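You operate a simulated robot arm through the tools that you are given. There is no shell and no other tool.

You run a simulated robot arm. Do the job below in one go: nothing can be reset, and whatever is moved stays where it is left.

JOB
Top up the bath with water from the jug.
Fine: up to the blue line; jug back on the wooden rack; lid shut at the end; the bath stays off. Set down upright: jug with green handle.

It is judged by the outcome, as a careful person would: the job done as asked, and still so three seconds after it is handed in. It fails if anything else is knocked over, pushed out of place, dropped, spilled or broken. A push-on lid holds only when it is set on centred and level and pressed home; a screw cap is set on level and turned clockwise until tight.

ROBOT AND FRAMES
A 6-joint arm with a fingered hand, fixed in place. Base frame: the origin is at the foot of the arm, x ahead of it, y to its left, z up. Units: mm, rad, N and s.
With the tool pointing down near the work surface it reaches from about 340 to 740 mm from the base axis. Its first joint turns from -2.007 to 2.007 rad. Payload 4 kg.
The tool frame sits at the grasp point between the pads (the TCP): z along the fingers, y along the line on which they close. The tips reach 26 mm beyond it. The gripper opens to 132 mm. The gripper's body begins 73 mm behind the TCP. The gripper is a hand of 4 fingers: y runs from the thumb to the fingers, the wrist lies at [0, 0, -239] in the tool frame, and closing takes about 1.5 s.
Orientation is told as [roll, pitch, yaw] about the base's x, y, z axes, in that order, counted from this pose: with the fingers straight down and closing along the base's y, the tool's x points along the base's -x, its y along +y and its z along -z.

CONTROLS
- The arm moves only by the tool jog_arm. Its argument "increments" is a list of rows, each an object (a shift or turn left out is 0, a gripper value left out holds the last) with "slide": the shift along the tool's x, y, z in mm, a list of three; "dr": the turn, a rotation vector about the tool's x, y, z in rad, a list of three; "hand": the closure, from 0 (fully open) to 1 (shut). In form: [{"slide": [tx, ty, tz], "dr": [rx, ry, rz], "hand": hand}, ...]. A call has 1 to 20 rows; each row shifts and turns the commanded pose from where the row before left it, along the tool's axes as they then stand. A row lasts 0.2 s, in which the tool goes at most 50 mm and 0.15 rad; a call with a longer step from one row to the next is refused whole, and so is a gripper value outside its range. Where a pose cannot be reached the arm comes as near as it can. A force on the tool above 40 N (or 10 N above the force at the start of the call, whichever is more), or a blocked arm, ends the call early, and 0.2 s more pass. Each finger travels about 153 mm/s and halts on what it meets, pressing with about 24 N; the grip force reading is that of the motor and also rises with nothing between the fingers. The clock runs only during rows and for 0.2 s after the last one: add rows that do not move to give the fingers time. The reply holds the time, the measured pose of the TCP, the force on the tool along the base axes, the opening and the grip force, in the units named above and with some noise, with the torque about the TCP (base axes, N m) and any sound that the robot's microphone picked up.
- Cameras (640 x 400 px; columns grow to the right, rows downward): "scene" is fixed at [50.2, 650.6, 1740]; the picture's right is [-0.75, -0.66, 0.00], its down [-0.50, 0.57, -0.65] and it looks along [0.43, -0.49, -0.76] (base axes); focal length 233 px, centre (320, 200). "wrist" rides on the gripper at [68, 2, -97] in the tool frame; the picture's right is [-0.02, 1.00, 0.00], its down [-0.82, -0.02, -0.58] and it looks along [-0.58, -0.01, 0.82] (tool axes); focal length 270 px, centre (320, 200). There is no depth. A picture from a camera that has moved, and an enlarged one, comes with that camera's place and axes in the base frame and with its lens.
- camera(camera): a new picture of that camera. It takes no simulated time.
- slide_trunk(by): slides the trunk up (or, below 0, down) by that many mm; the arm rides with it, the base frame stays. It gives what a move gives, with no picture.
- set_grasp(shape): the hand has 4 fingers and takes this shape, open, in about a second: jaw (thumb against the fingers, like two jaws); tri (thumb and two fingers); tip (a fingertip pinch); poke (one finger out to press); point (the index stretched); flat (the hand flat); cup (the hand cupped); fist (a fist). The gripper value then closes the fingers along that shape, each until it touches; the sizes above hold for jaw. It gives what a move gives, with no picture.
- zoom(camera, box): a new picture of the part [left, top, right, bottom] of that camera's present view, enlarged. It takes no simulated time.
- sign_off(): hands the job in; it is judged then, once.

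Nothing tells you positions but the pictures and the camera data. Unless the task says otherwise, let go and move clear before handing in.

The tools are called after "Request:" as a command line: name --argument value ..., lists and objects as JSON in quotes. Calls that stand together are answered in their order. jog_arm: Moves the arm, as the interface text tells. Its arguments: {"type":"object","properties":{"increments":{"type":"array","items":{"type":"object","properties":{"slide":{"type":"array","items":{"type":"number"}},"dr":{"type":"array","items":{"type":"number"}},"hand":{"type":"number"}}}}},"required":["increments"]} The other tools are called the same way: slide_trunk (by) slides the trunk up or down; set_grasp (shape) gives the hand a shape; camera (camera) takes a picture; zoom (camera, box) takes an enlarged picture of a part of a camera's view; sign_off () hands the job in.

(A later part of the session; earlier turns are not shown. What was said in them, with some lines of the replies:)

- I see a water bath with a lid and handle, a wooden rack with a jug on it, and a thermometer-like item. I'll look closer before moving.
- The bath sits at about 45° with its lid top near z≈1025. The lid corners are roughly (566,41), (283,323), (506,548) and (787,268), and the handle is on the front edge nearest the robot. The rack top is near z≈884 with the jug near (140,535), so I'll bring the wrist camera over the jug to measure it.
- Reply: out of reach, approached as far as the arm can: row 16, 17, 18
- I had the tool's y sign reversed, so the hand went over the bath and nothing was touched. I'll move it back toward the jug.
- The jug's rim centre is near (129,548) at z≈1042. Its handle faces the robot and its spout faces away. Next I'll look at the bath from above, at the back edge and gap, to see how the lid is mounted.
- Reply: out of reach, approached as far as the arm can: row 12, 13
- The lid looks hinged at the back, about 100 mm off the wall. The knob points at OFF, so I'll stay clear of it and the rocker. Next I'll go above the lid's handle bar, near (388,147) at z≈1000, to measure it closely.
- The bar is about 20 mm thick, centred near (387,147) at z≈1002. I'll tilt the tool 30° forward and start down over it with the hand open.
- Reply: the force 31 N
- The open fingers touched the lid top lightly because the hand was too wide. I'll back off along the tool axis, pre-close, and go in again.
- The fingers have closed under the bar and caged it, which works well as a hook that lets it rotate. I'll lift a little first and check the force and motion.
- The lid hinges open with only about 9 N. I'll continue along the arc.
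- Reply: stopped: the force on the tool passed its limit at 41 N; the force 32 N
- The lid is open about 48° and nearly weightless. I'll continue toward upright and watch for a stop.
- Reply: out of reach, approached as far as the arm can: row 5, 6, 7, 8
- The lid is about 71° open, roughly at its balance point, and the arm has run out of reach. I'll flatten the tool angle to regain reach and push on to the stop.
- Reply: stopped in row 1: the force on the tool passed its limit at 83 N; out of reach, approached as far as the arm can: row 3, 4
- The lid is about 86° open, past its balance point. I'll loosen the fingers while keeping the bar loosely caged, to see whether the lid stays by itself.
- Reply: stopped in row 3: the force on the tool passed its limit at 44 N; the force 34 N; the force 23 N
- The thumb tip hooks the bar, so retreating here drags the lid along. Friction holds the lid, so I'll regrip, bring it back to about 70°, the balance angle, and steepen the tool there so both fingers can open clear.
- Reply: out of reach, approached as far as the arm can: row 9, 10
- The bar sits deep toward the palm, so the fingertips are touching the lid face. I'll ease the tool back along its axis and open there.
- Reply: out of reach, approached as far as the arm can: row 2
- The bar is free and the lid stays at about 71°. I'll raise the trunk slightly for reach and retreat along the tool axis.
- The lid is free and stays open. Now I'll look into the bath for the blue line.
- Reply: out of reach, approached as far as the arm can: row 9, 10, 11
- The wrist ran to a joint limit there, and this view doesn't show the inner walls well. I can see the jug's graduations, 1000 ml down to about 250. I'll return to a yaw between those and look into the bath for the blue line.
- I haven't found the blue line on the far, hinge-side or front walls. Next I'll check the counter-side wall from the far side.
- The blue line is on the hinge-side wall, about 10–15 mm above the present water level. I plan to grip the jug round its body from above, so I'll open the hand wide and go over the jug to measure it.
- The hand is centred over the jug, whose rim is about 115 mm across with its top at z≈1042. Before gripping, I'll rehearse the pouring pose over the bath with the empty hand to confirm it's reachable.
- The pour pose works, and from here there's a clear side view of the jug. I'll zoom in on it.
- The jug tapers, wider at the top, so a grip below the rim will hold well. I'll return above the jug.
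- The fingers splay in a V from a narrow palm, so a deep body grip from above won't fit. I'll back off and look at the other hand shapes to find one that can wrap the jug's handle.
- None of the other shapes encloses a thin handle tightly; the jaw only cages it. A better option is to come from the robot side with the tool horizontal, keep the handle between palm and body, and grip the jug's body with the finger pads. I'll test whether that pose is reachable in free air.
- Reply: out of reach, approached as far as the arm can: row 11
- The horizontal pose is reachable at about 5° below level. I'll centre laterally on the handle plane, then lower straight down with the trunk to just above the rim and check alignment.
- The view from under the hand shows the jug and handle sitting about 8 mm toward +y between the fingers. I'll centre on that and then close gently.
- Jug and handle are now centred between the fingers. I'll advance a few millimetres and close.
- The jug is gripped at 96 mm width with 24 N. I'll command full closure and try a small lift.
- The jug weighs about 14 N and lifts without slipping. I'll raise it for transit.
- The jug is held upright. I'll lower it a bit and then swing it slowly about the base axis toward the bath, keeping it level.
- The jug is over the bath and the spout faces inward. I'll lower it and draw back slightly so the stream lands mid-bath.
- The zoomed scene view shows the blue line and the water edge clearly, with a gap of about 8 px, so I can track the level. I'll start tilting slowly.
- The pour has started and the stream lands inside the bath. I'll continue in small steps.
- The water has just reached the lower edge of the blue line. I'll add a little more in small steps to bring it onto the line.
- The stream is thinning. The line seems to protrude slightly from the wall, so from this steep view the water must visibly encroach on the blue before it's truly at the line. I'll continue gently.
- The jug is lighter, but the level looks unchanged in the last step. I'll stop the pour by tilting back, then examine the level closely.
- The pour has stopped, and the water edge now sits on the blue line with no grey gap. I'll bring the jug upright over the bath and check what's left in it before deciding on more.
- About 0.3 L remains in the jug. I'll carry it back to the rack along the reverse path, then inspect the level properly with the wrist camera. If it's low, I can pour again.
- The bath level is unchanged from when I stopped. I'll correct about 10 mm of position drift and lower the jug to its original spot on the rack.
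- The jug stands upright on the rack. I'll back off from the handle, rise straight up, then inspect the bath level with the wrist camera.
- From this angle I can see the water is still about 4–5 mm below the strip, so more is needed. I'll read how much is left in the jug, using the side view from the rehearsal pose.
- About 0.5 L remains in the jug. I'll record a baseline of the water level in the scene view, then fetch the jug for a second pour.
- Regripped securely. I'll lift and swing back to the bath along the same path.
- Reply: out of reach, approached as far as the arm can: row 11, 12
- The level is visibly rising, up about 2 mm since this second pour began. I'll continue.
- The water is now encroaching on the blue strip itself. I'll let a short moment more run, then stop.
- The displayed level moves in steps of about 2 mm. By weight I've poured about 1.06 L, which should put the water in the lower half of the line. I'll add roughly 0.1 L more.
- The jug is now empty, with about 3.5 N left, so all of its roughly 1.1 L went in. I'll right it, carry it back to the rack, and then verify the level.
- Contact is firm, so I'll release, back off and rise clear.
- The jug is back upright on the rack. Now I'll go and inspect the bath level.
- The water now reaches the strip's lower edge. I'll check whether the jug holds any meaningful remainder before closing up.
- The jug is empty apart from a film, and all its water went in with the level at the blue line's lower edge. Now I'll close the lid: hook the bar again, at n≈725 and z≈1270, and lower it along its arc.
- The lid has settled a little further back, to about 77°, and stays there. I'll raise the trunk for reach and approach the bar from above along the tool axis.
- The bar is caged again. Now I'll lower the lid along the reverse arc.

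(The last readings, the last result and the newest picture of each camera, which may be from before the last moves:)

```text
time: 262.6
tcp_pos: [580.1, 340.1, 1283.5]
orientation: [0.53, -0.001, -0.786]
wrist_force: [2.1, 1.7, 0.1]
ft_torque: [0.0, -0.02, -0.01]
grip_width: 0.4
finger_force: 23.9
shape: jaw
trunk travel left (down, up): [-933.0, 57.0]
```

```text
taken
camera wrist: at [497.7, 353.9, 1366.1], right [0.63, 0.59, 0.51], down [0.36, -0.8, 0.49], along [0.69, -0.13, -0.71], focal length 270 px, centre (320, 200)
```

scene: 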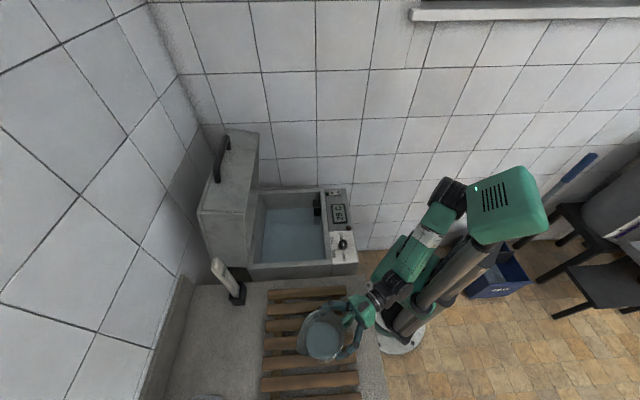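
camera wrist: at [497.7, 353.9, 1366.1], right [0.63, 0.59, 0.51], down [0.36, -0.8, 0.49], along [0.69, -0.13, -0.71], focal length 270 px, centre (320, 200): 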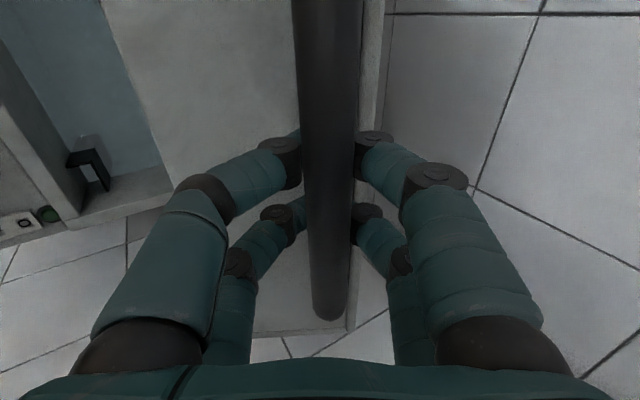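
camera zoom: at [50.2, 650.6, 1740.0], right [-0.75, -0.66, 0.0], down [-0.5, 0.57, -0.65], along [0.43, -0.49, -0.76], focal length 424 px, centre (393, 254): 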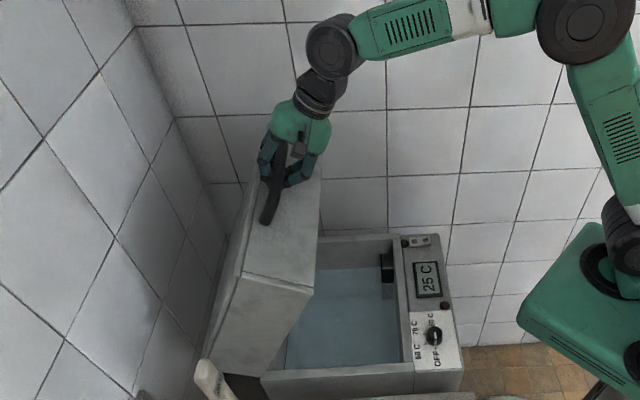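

The lid follows smoothly, so I'll continue the arc.

Request:
jog_arm --increments '[{"slide": [0, -10.05, -2.4]}, {"slide": [0, -10.05, -2.4]}, {"slide": [0, -10.15, -1.85]}, {"slide": [0, -10.15, -1.85]}, {"slide": [0, -10.2, -1.35]}, {"slide": [0, -10.2, -1.35]}, {"slide": [0, -10.25, -0.75]}, {"slide": [0, -10.25, -0.75]}, {"slide": [0, -10.25, -0.2]}, {"slide": [0, -10.25, -0.2]}, {"slide": [0, -10.25, 0.25]}, {"slide": [0, -10.25, 0.25]}, {"slide": [0, -10.2, 0.8]}, {"slide": [0, -10.2, 0.8]}, {"slide": [0, -10.15, 1.4]}, {"slide": [0, -10.15, 1.4]}, {"slide": [0, -10.05, 1.9]}, {"slide": [0, -10.05, 1.9]}]'

Request:
zoom --camera "scene" --box '[190, 60, 370, 280]'

Request:
camera --camera "wrist"

```text
time: 266.4
tcp_pos: [468.3, 226.2, 1194.3]
orientation: [0.53, -0.002, -0.785]
wrist_force: [1.4, 1.2, -0.3]
ft_torque: [-0.02, -0.01, 0.03]
grip_width: 0.0
finger_force: 24.2
shape: jaw
trunk travel left (down, up): [-933.0, 57.0]
```

```text
1.82 times, centred on (280, 170) of scene
camera zoom: at [50.2, 650.6, 1740.0], right [-0.75, -0.66, 0.0], down [-0.5, 0.57, -0.65], along [0.43, -0.49, -0.76], focal length 424 px, centre (393, 254)
```

zoom: 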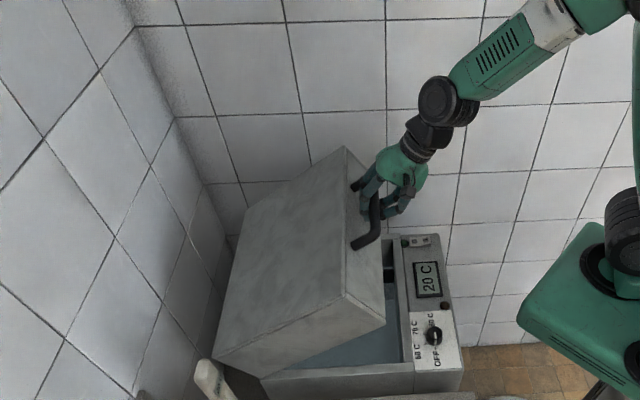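

```text
taken
camera wrist: at [385.6, 240.3, 1277.3], right [0.63, 0.59, 0.51], down [0.36, -0.8, 0.49], along [0.69, -0.13, -0.71], focal length 270 px, centre (320, 200)
```

wrist: 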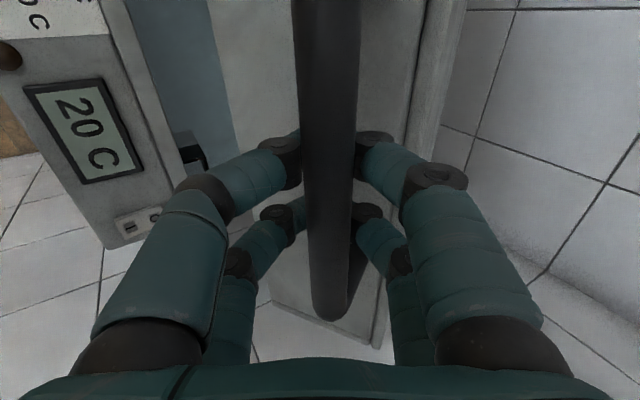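

Request:
jog_arm --increments '[{"slide": [0, -9.95, 2.4]}, {"slide": [0, -9.95, 2.4]}, {"slide": [0, -9.8, 2.9]}, {"slide": [0, -9.8, 2.9]}, {"slide": [0, -9.55, 3.45]}, {"slide": [0, -9.55, 3.45]}, {"slide": [0, -9.45, 3.9]}, {"slide": [0, -9.45, 3.9]}, {"slide": [0, -9.15, 4.35]}, {"slide": [0, -9.15, 4.35]}, {"slide": [0, -8.95, 4.9]}, {"slide": [0, -8.95, 4.9]}, {"slide": [0, -8.65, 5.35]}, {"slide": [0, -8.65, 5.35]}]'

Request:
zoom --camera "scene" --box '[190, 60, 370, 280]'

Request:
camera --camera "wrist"

```text
time: 269.4
tcp_pos: [408.8, 167.6, 1081.9]
orientation: [0.528, 0.0, -0.786]
wrist_force: [0.1, 1.3, 0.2]
ft_torque: [0.01, 0.05, 0.06]
grip_width: 0.1
finger_force: 24.4
shape: jaw
out of reach, approached as far as the arm can: row 14
trunk travel left (down, up): [-933.0, 57.0]
```

```text
1.82 times, centred on (280, 170) of scene
camera zoom: at [50.2, 650.6, 1740.0], right [-0.75, -0.66, 0.0], down [-0.5, 0.57, -0.65], along [0.43, -0.49, -0.76], focal length 424 px, centre (393, 254)
```

zoom: 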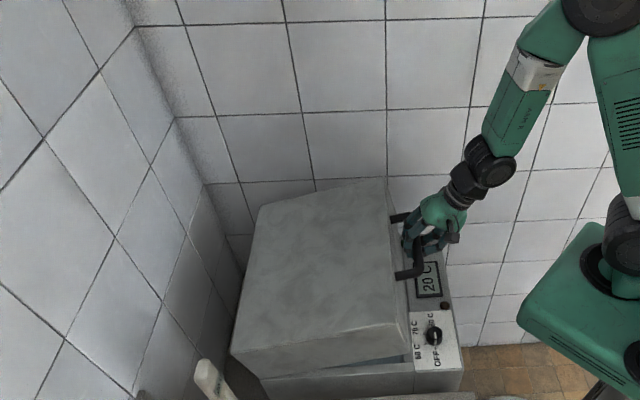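

```text
taken
camera wrist: at [326.6, 181.0, 1165.1], right [0.63, 0.59, 0.5], down [0.36, -0.79, 0.49], along [0.69, -0.13, -0.71], focal length 270 px, centre (320, 200)
```

wrist: 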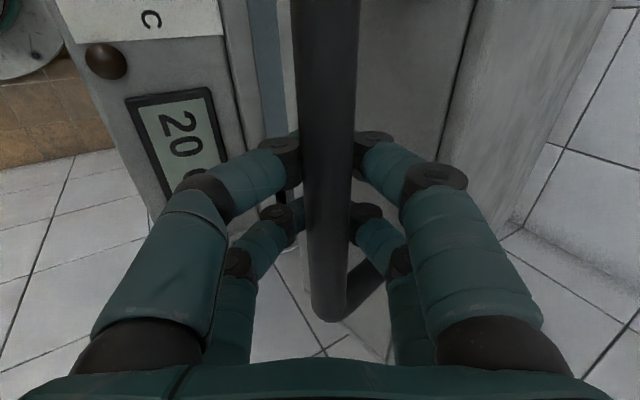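

Wrist minimum reach is limiting with the trunk this high. I'll lower the trunk in small steps while raising the arm slightly, so the bar keeps following its arc down.

Request:
slide_trunk --by -26

Request:
jog_arm --increments '[{"slide": [0, 0.8, -7]}, {"slide": [0, 0.8, -7]}]'

Request:
slide_trunk --by -26

Request:
jog_arm --increments '[{"slide": [0, 0.8, -7]}, {"slide": [0, 0.8, -7]}]'

Request:
slide_trunk --by -26

Request:
jog_arm --increments '[{"slide": [0, 0.8, -7]}, {"slide": [0, 0.8, -7]}]'

Request:
zoom --camera "scene" --box '[210, 140, 390, 280]'

```text
time: 270.1
tcp_pos: [407.7, 166.9, 1056.1]
orientation: [0.53, 0.0, -0.784]
wrist_force: [0.4, 0.3, -0.5]
ft_torque: [-0.02, 0.04, -0.01]
grip_width: 0.1
finger_force: 23.8
shape: jaw
trunk travel left (down, up): [-907.0, 83.0]
```

```text
time: 270.8
tcp_pos: [405.7, 164.5, 1068.7]
orientation: [0.526, -0.002, -0.784]
wrist_force: [3.8, 4.3, -3.5]
ft_torque: [-0.06, 0.12, 0.1]
grip_width: 0.0
finger_force: 24.0
shape: jaw
trunk travel left (down, up): [-907.0, 83.0]
```

```text
time: 271.5
tcp_pos: [405.5, 163.2, 1042.9]
orientation: [0.526, -0.001, -0.785]
wrist_force: [1.0, -0.5, -0.1]
ft_torque: [-0.01, 0.06, 0.03]
grip_width: 0.0
finger_force: 24.4
shape: jaw
trunk travel left (down, up): [-881.0, 109.0]
```

```text
time: 272.1
tcp_pos: [403.3, 162.2, 1056.5]
orientation: [0.526, 0.0, -0.788]
wrist_force: [6.3, 8.0, -5.4]
ft_torque: [-0.14, 0.21, 0.02]
grip_width: 0.0
finger_force: 24.2
shape: jaw
trunk travel left (down, up): [-881.0, 109.0]
```

```text
time: 272.8
tcp_pos: [401.9, 158.2, 1030.3]
orientation: [0.527, 0.0, -0.786]
wrist_force: [0.2, -0.7, -0.5]
ft_torque: [-0.02, 0.02, -0.01]
grip_width: 0.0
finger_force: 23.9
shape: jaw
trunk travel left (down, up): [-855.0, 135.0]
```

```text
time: 273.4
tcp_pos: [399.4, 157.5, 1044.1]
orientation: [0.524, 0.0, -0.782]
wrist_force: [5.9, 6.7, -5.5]
ft_torque: [-0.15, 0.18, 0.06]
grip_width: 0.0
finger_force: 23.8
shape: jaw
trunk travel left (down, up): [-855.0, 135.0]
```

```text
2.86 times, centred on (300, 210) of scene
camera zoom: at [50.2, 650.6, 1740.0], right [-0.75, -0.66, 0.0], down [-0.5, 0.57, -0.65], along [0.43, -0.49, -0.76], focal length 666 px, centre (377, 171)
```

zoom: 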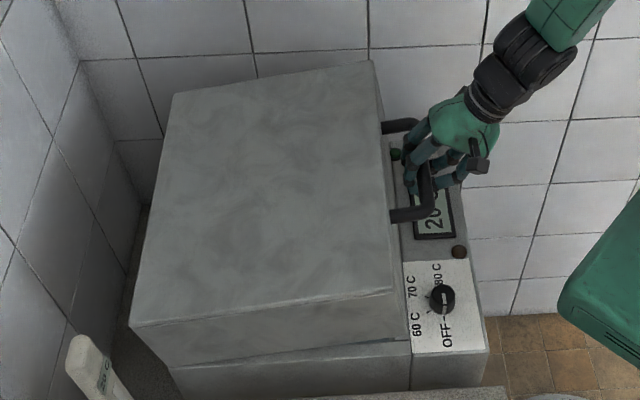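

Request:
slide_trunk --by -26

Request:
jog_arm --increments '[{"slide": [0, -1.5, -5]}, {"slide": [0, -1.5, -5]}]'

Request:
slide_trunk --by -22

Request:
zoom --camera "scene" --box '[210, 140, 390, 280]'

Request:
camera --camera "wrist"

```text
time: 274.1
tcp_pos: [397.5, 155.6, 1016.3]
orientation: [0.525, -0.001, -0.786]
wrist_force: [0.7, -0.4, -0.2]
ft_torque: [-0.04, 0.03, 0.0]
grip_width: 0.0
finger_force: 24.4
shape: jaw
trunk travel left (down, up): [-829.0, 161.0]
```

```text
time: 274.7
tcp_pos: [396.5, 153.0, 1025.2]
orientation: [0.522, 0.001, -0.784]
wrist_force: [5.6, 8.3, -6.5]
ft_torque: [-0.21, 0.23, 0.1]
grip_width: 0.0
finger_force: 24.3
shape: jaw
trunk travel left (down, up): [-829.0, 161.0]
```

```text
time: 275.4
tcp_pos: [395.0, 151.0, 1003.4]
orientation: [0.524, 0.002, -0.786]
wrist_force: [0.2, 0.0, 0.1]
ft_torque: [-0.05, 0.02, 0.03]
grip_width: 0.0
finger_force: 23.6
shape: jaw
trunk travel left (down, up): [-807.0, 183.0]
```

```text
2.86 times, centred on (300, 210) of scene
camera zoom: at [50.2, 650.6, 1740.0], right [-0.75, -0.66, 0.0], down [-0.5, 0.57, -0.65], along [0.43, -0.49, -0.76], focal length 666 px, centre (377, 171)
```

zoom: 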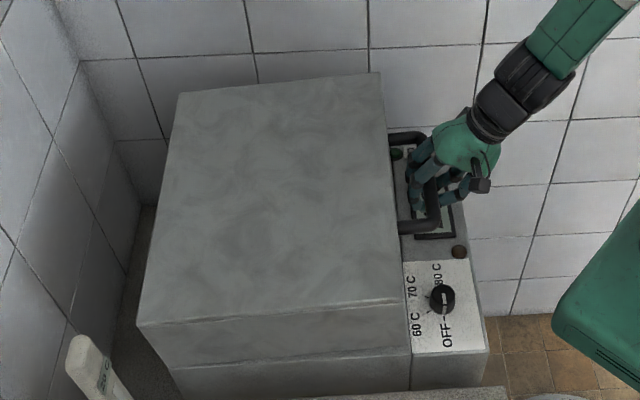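

```text
taken
camera wrist: at [313.7, 165.3, 1087.8], right [0.63, 0.59, 0.5], down [0.36, -0.79, 0.49], along [0.69, -0.13, -0.72], focal length 270 px, centre (320, 200)
```

wrist: 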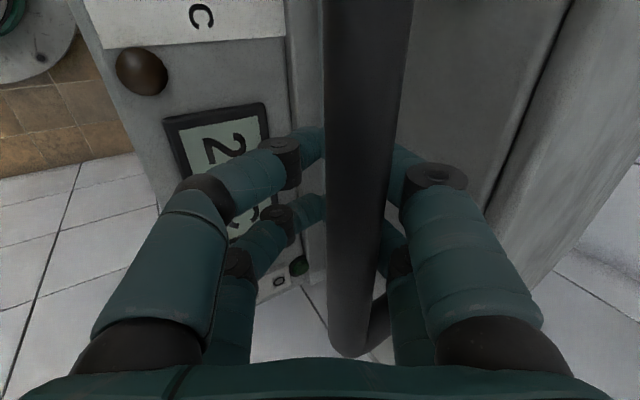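

The lid is nearly shut, with the bar now up against the palm side. I'll press on in small steps until it seats.

Request:
slide_trunk --by -12

Request:
slide_trunk --by -10

Request:
zoom --camera "scene" --box '[210, 140, 390, 280]'

Request:
camera --camera "wrist"

```text
time: 276.0
tcp_pos: [395.0, 150.2, 991.7]
orientation: [0.524, 0.001, -0.783]
wrist_force: [0.6, -0.6, 0.4]
ft_torque: [-0.06, 0.02, 0.01]
grip_width: 0.1
finger_force: 24.4
shape: jaw
trunk travel left (down, up): [-795.0, 195.0]
```

```text
time: 276.6
tcp_pos: [395.3, 150.9, 980.8]
orientation: [0.524, 0.003, -0.783]
wrist_force: [0.2, -0.2, -0.9]
ft_torque: [-0.01, -0.04, 0.03]
grip_width: 0.1
finger_force: 23.8
shape: jaw
trunk travel left (down, up): [-785.0, 205.0]
```

```text
2.86 times, centred on (300, 210) of scene
camera zoom: at [50.2, 650.6, 1740.0], right [-0.75, -0.66, 0.0], down [-0.5, 0.57, -0.65], along [0.43, -0.49, -0.76], focal length 666 px, centre (377, 171)
```

zoom: 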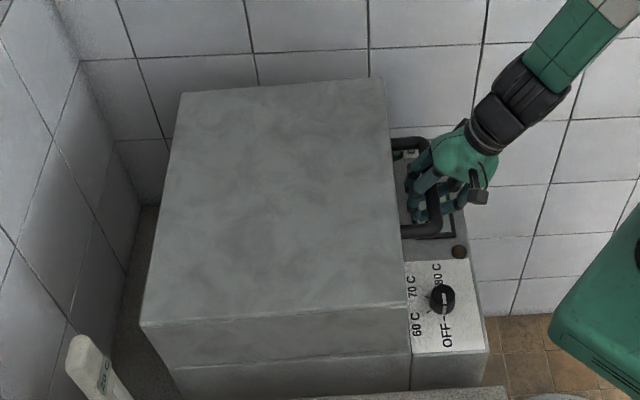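

```text
taken
camera wrist: at [313.9, 165.6, 1065.8], right [0.63, 0.59, 0.5], down [0.36, -0.79, 0.49], along [0.69, -0.13, -0.72], focal length 270 px, centre (320, 200)
```

wrist: 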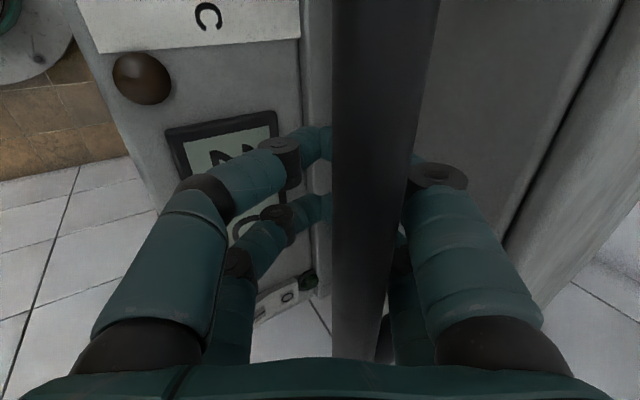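

Request:
slide_trunk --by -8

Request:
zoom --camera "scene" --box '[210, 140, 390, 280]'

Request:
zoom --camera "scene" --box '[250, 225, 340, 290]'

```text
time: 277.1
tcp_pos: [396.4, 151.7, 974.9]
orientation: [0.524, 0.002, -0.783]
wrist_force: [-0.4, 0.6, -0.6]
ft_torque: [0.01, 0.02, -0.02]
grip_width: 0.0
finger_force: 24.2
shape: jaw
trunk travel left (down, up): [-777.0, 213.0]
```

```text
2.86 times, centred on (300, 210) of scene
camera zoom: at [50.2, 650.6, 1740.0], right [-0.75, -0.66, 0.0], down [-0.5, 0.57, -0.65], along [0.43, -0.49, -0.76], focal length 666 px, centre (377, 171)
```

zoom: 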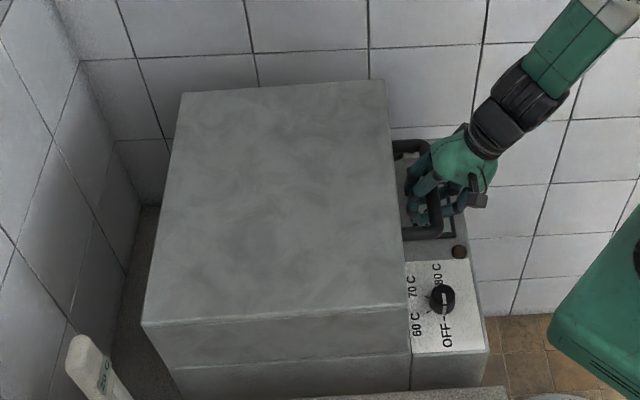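

```text
6.15 times, centred on (295, 258) of scene
camera zoom: at [50.2, 650.6, 1740.0], right [-0.75, -0.66, 0.0], down [-0.5, 0.57, -0.65], along [0.43, -0.49, -0.76], focal length 1433 px, centre (474, -154)
```

zoom: 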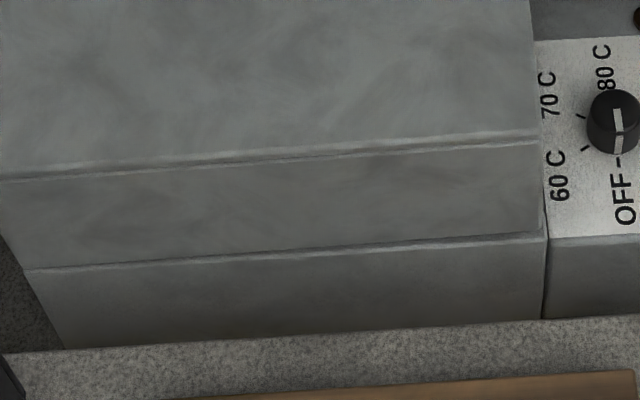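

The lid looks seated. I'll ease back within the cage so the bar is near the fingertips, then open and withdraw without lifting it.

Request:
jog_arm --increments '[{"slide": [0, 0, -10]}, {"slide": [0, 0, -10]}, {"slide": [0, 0, -10]}, {"slide": [0, 0, -8]}]'

Request:
camera --camera "wrist"

Request:
zoom --camera "scene" --box '[210, 140, 390, 280]'

```text
time: 278.2
tcp_pos: [386.8, 141.7, 1005.5]
orientation: [0.525, 0.003, -0.782]
wrist_force: [19.6, 21.5, -13.7]
ft_torque: [-0.36, 0.38, 0.02]
grip_width: 0.0
finger_force: 24.3
shape: jaw
trunk travel left (down, up): [-777.0, 213.0]
stopped in row 4: the force on the tool passed its limit at 42 N (the readings are from after the stop); the commanded pose is now the measured one
```

```text
taken
camera wrist: at [305.6, 156.0, 1089.9], right [0.63, 0.59, 0.5], down [0.36, -0.79, 0.49], along [0.69, -0.12, -0.72], focal length 270 px, centre (320, 200)
```

wrist: 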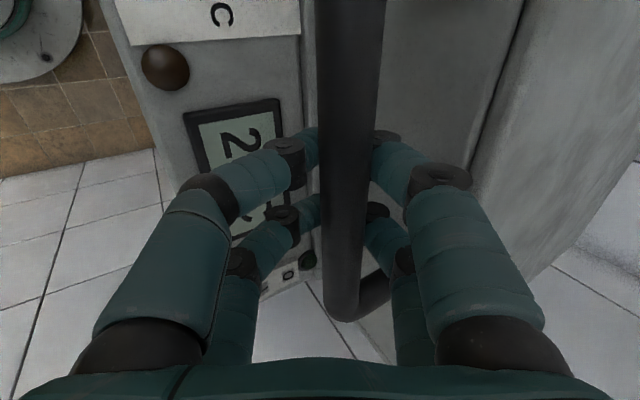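

```text
2.86 times, centred on (300, 210) of scene
camera zoom: at [50.2, 650.6, 1740.0], right [-0.75, -0.66, 0.0], down [-0.5, 0.57, -0.65], along [0.43, -0.49, -0.76], focal length 666 px, centre (377, 171)
```

zoom: 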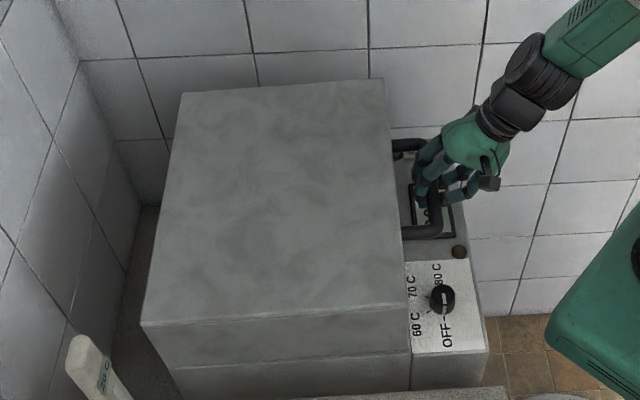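

Request:
jog_arm --increments '[{"slide": [0, 1, 5]}, {"hand": 0.8}, {"hand": 0.6}, {"hand": 0.55}, {"hand": 0.55}, {}]'

Request:
camera --camera "wrist"

```text
time: 279.6
tcp_pos: [386.2, 140.2, 1002.0]
orientation: [0.524, 0.0, -0.785]
wrist_force: [0.5, 0.4, 0.3]
ft_torque: [0.02, 0.01, 0.02]
grip_width: 59.1
finger_force: 0.1
shape: jaw
trunk travel left (down, up): [-777.0, 213.0]
```

```text
taken
camera wrist: at [304.5, 155.3, 1086.9], right [0.63, 0.59, 0.5], down [0.36, -0.79, 0.49], along [0.69, -0.13, -0.71], focal length 270 px, centre (320, 200)
```

wrist: 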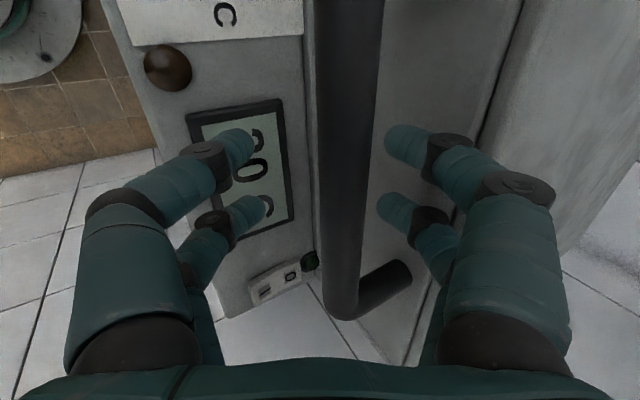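

Fingers are clear of the bar. I'll withdraw along the tool axis and rise.

Request:
jog_arm --increments '[{"slide": [0, 4, -14]}, {"slide": [0, 2, -18]}, {"slide": [0, 0, -20]}, {"slide": [0, 0, -20]}, {}]'

Request:
slide_trunk --by 120

Request:
camera --camera "wrist"

Request:
zoom --camera "scene" --box '[220, 150, 380, 280]'

```text
time: 280.8
tcp_pos: [366.2, 117.6, 1068.1]
orientation: [0.524, 0.001, -0.784]
wrist_force: [0.3, -1.2, -0.5]
ft_torque: [-0.05, 0.0, -0.03]
grip_width: 59.1
finger_force: 0.0
shape: jaw
trunk travel left (down, up): [-777.0, 213.0]
```

```text
time: 282.3
tcp_pos: [365.7, 118.6, 1188.0]
orientation: [0.525, 0.002, -0.784]
wrist_force: [-0.2, -0.5, 0.6]
ft_torque: [-0.01, 0.0, 0.01]
grip_width: 58.9
finger_force: 0.1
shape: jaw
trunk travel left (down, up): [-897.0, 93.0]
```

```text
taken
camera wrist: at [282.9, 132.1, 1272.1], right [0.63, 0.59, 0.5], down [0.36, -0.79, 0.49], along [0.69, -0.13, -0.71], focal length 270 px, centre (320, 200)
```

wrist: 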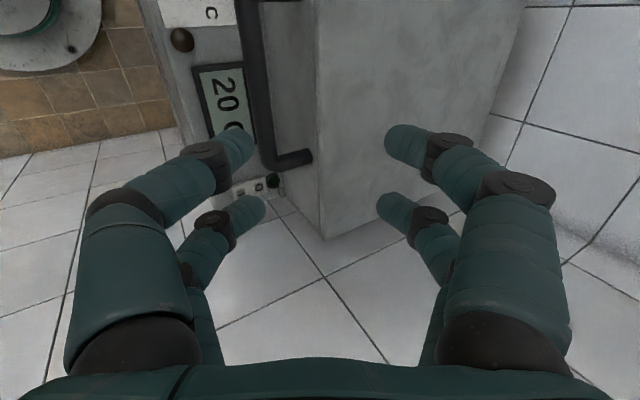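

```text
3.08 times, centred on (300, 215) of scene
camera zoom: at [50.2, 650.6, 1740.0], right [-0.75, -0.66, 0.0], down [-0.5, 0.57, -0.65], along [0.43, -0.49, -0.76], focal length 717 px, centre (382, 154)
```

zoom: 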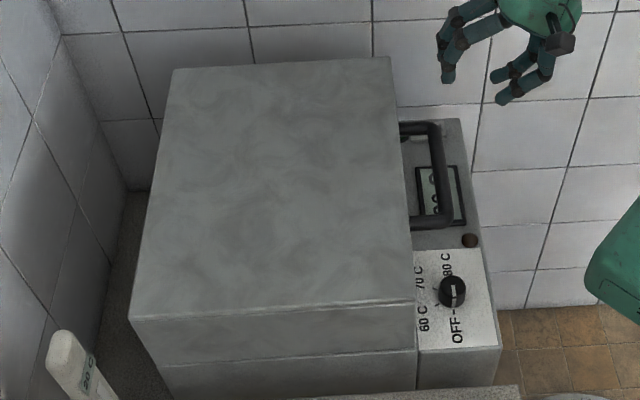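

The lid matches its original closed position to within a couple of millimetres. I'll press gently on its front top edge with the closed hand to make sure it's fully down.

Request:
jog_arm --increments '[{"dr": [0.131, 0, 0], "hand": 1.0}, {"dr": [0.131, 0, 0]}, {"dr": [0.131, 0, 0]}, {"dr": [0.131, 0, 0]}, {"slide": [0, 32, 0]}, {"slide": [0, 32, 0]}, {"slide": [0, 32, 0]}, {"slide": [0, 32, 0]}, {"slide": [0, 0, 40]}, {"slide": [0, 0, 40]}, {"slide": [0, 0, 35]}, {}]'

Request:
camera --camera "wrist"

```text
time: 284.9
tcp_pos: [454.5, 210.6, 1073.0]
orientation: [0.002, 0.001, -0.783]
wrist_force: [-0.2, 0.0, 0.1]
ft_torque: [-0.03, -0.06, -0.01]
grip_width: 0.2
finger_force: 24.1
shape: jaw
trunk travel left (down, up): [-897.0, 93.0]
```

```text
taken
camera wrist: at [406.7, 258.1, 1168.5], right [0.72, 0.69, 0.0], down [0.56, -0.59, 0.58], along [0.4, -0.42, -0.82], focal length 270 px, centre (320, 200)
```

wrist: 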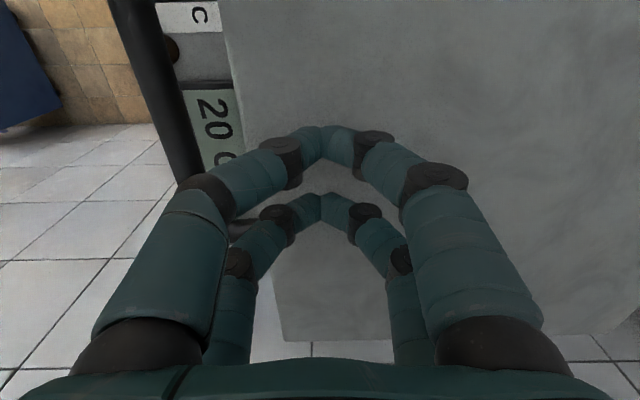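

Request:
jog_arm --increments '[{"slide": [0, 0, 5]}, {"slide": [0, 0, 5]}, {"slide": [0, 0, 4]}, {"slide": [0, 0, 3]}, {"slide": [0, 0, 3]}, {"slide": [0, 0, 3]}, {"slide": [0, 0, 3]}, {"slide": [0, 0, 3]}]'

```text
time: 286.2
tcp_pos: [455.9, 209.7, 1058.3]
orientation: [0.011, -0.002, -0.785]
wrist_force: [-5.4, -3.5, 22.5]
ft_torque: [0.03, 0.36, 0.06]
grip_width: 0.1
finger_force: 23.7
shape: jaw
trunk travel left (down, up): [-897.0, 93.0]
stopped in row 6: the force on the tool passed its limit at 44 N (the readings are from after the stop); the commanded pose is now the measured one
```

The lid is solid under 40+ N, so it's fully down. I'll retreat and make the final checks.

Request:
jog_arm --increments '[{"slide": [0, 0, -20]}, {"slide": [0, 0, -40]}, {"slide": [0, 0, -40]}, {"slide": [0, 0, -40]}, {"slide": [0, -40, -20], "hand": 0.0}, {"slide": [0, -40, -20]}, {"slide": [0, -30, -20]}, {}]'

Request:
zoom --camera "scene" --box '[220, 150, 380, 280]'

Request:
camera --camera "scene"

Request:
camera --camera "wrist"

Request:
zoom --camera "scene" --box '[250, 225, 340, 290]'

```text
time: 288.0
tcp_pos: [376.9, 132.3, 1252.8]
orientation: [0.009, 0.001, -0.785]
wrist_force: [-0.4, -0.1, 1.2]
ft_torque: [0.02, 0.01, -0.02]
grip_width: 132.2
finger_force: 0.0
shape: jaw
trunk travel left (down, up): [-897.0, 93.0]
```

```text
3.08 times, centred on (300, 215) of scene
camera zoom: at [50.2, 650.6, 1740.0], right [-0.75, -0.66, 0.0], down [-0.5, 0.57, -0.65], along [0.43, -0.49, -0.76], focal length 717 px, centre (382, 154)
```

zoom: 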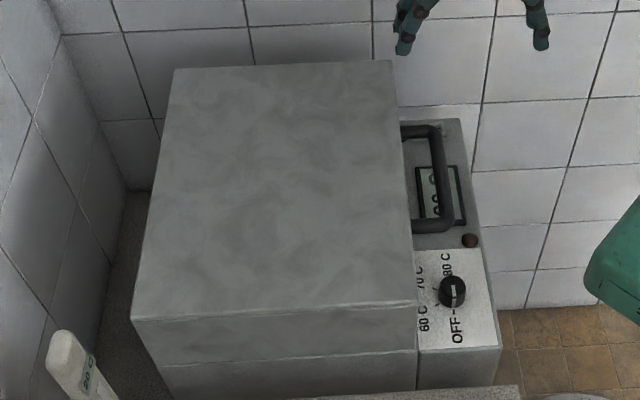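

```text
taken
```

scene: 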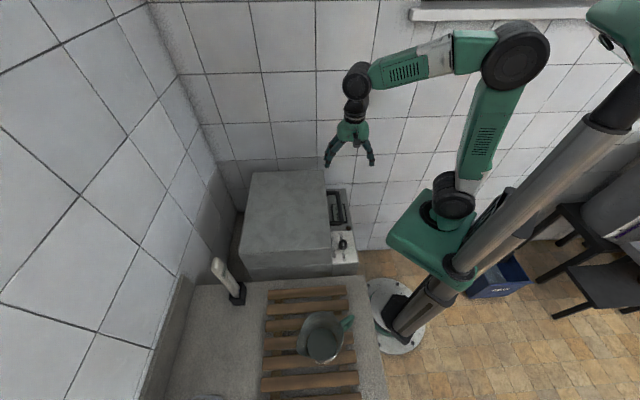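

```text
taken
camera wrist: at [329.2, 180.7, 1350.2], right [0.72, 0.69, 0.01], down [0.56, -0.59, 0.58], along [0.4, -0.41, -0.82], focal length 270 px, centre (320, 200)
```

wrist: 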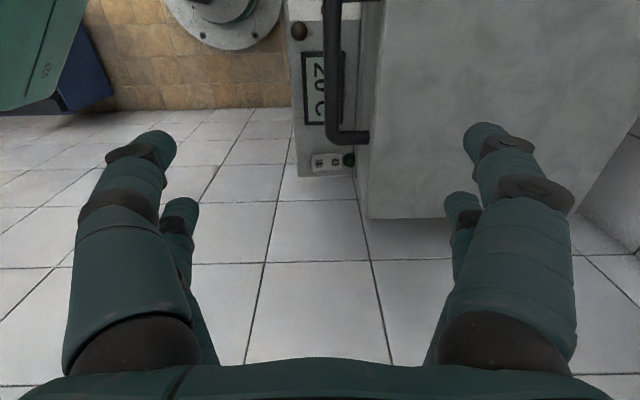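

```text
6.15 times, centred on (295, 258) of scene
camera zoom: at [50.2, 650.6, 1740.0], right [-0.75, -0.66, 0.0], down [-0.5, 0.57, -0.65], along [0.43, -0.49, -0.76], focal length 1433 px, centre (474, -154)
```

zoom: 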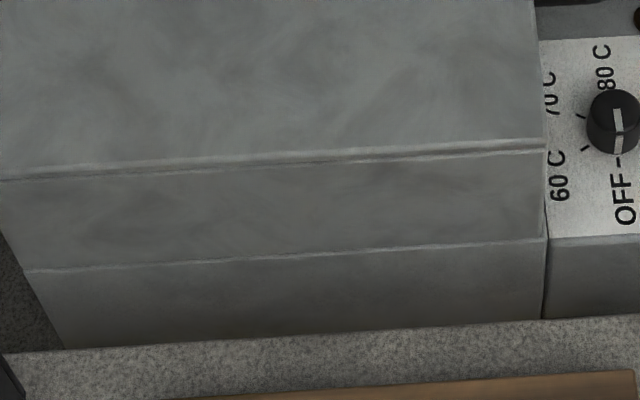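

The lid now matches its original closed position exactly, with an even seam. The knob is still at OFF, the jug stands upright on the wooden rack with the hand clear, and nothing else looks moved. Signing off.

Request:
sign_off

```text
The job is handed in.
```

I topped up the bath from the jug and handed the job in. The water is up to the lower edge of the blue line, not its middle. In the last close view it was about 1 mm below that edge. I poured in all of the jug's water, roughly 1.05 L by weight, so only a film is left.

- **Jug:** it stands upright on the wooden rack, at about its original spot, and the hand is clear of it.
- **Lid:** shut. I pressed on its front edge until the force passed 40 N, and it now matches its original closed position with an even seam.
- **Bath:** still off, with the knob at OFF. I did not touch the knob or the rocker switch.
- **Spills:** I saw none. The stream landed inside the bath in every picture I took while pouring.

While I was opening the lid, the hand jerked the handle once with a force of 83 N. I saw no damage, and the lid still closes fully.
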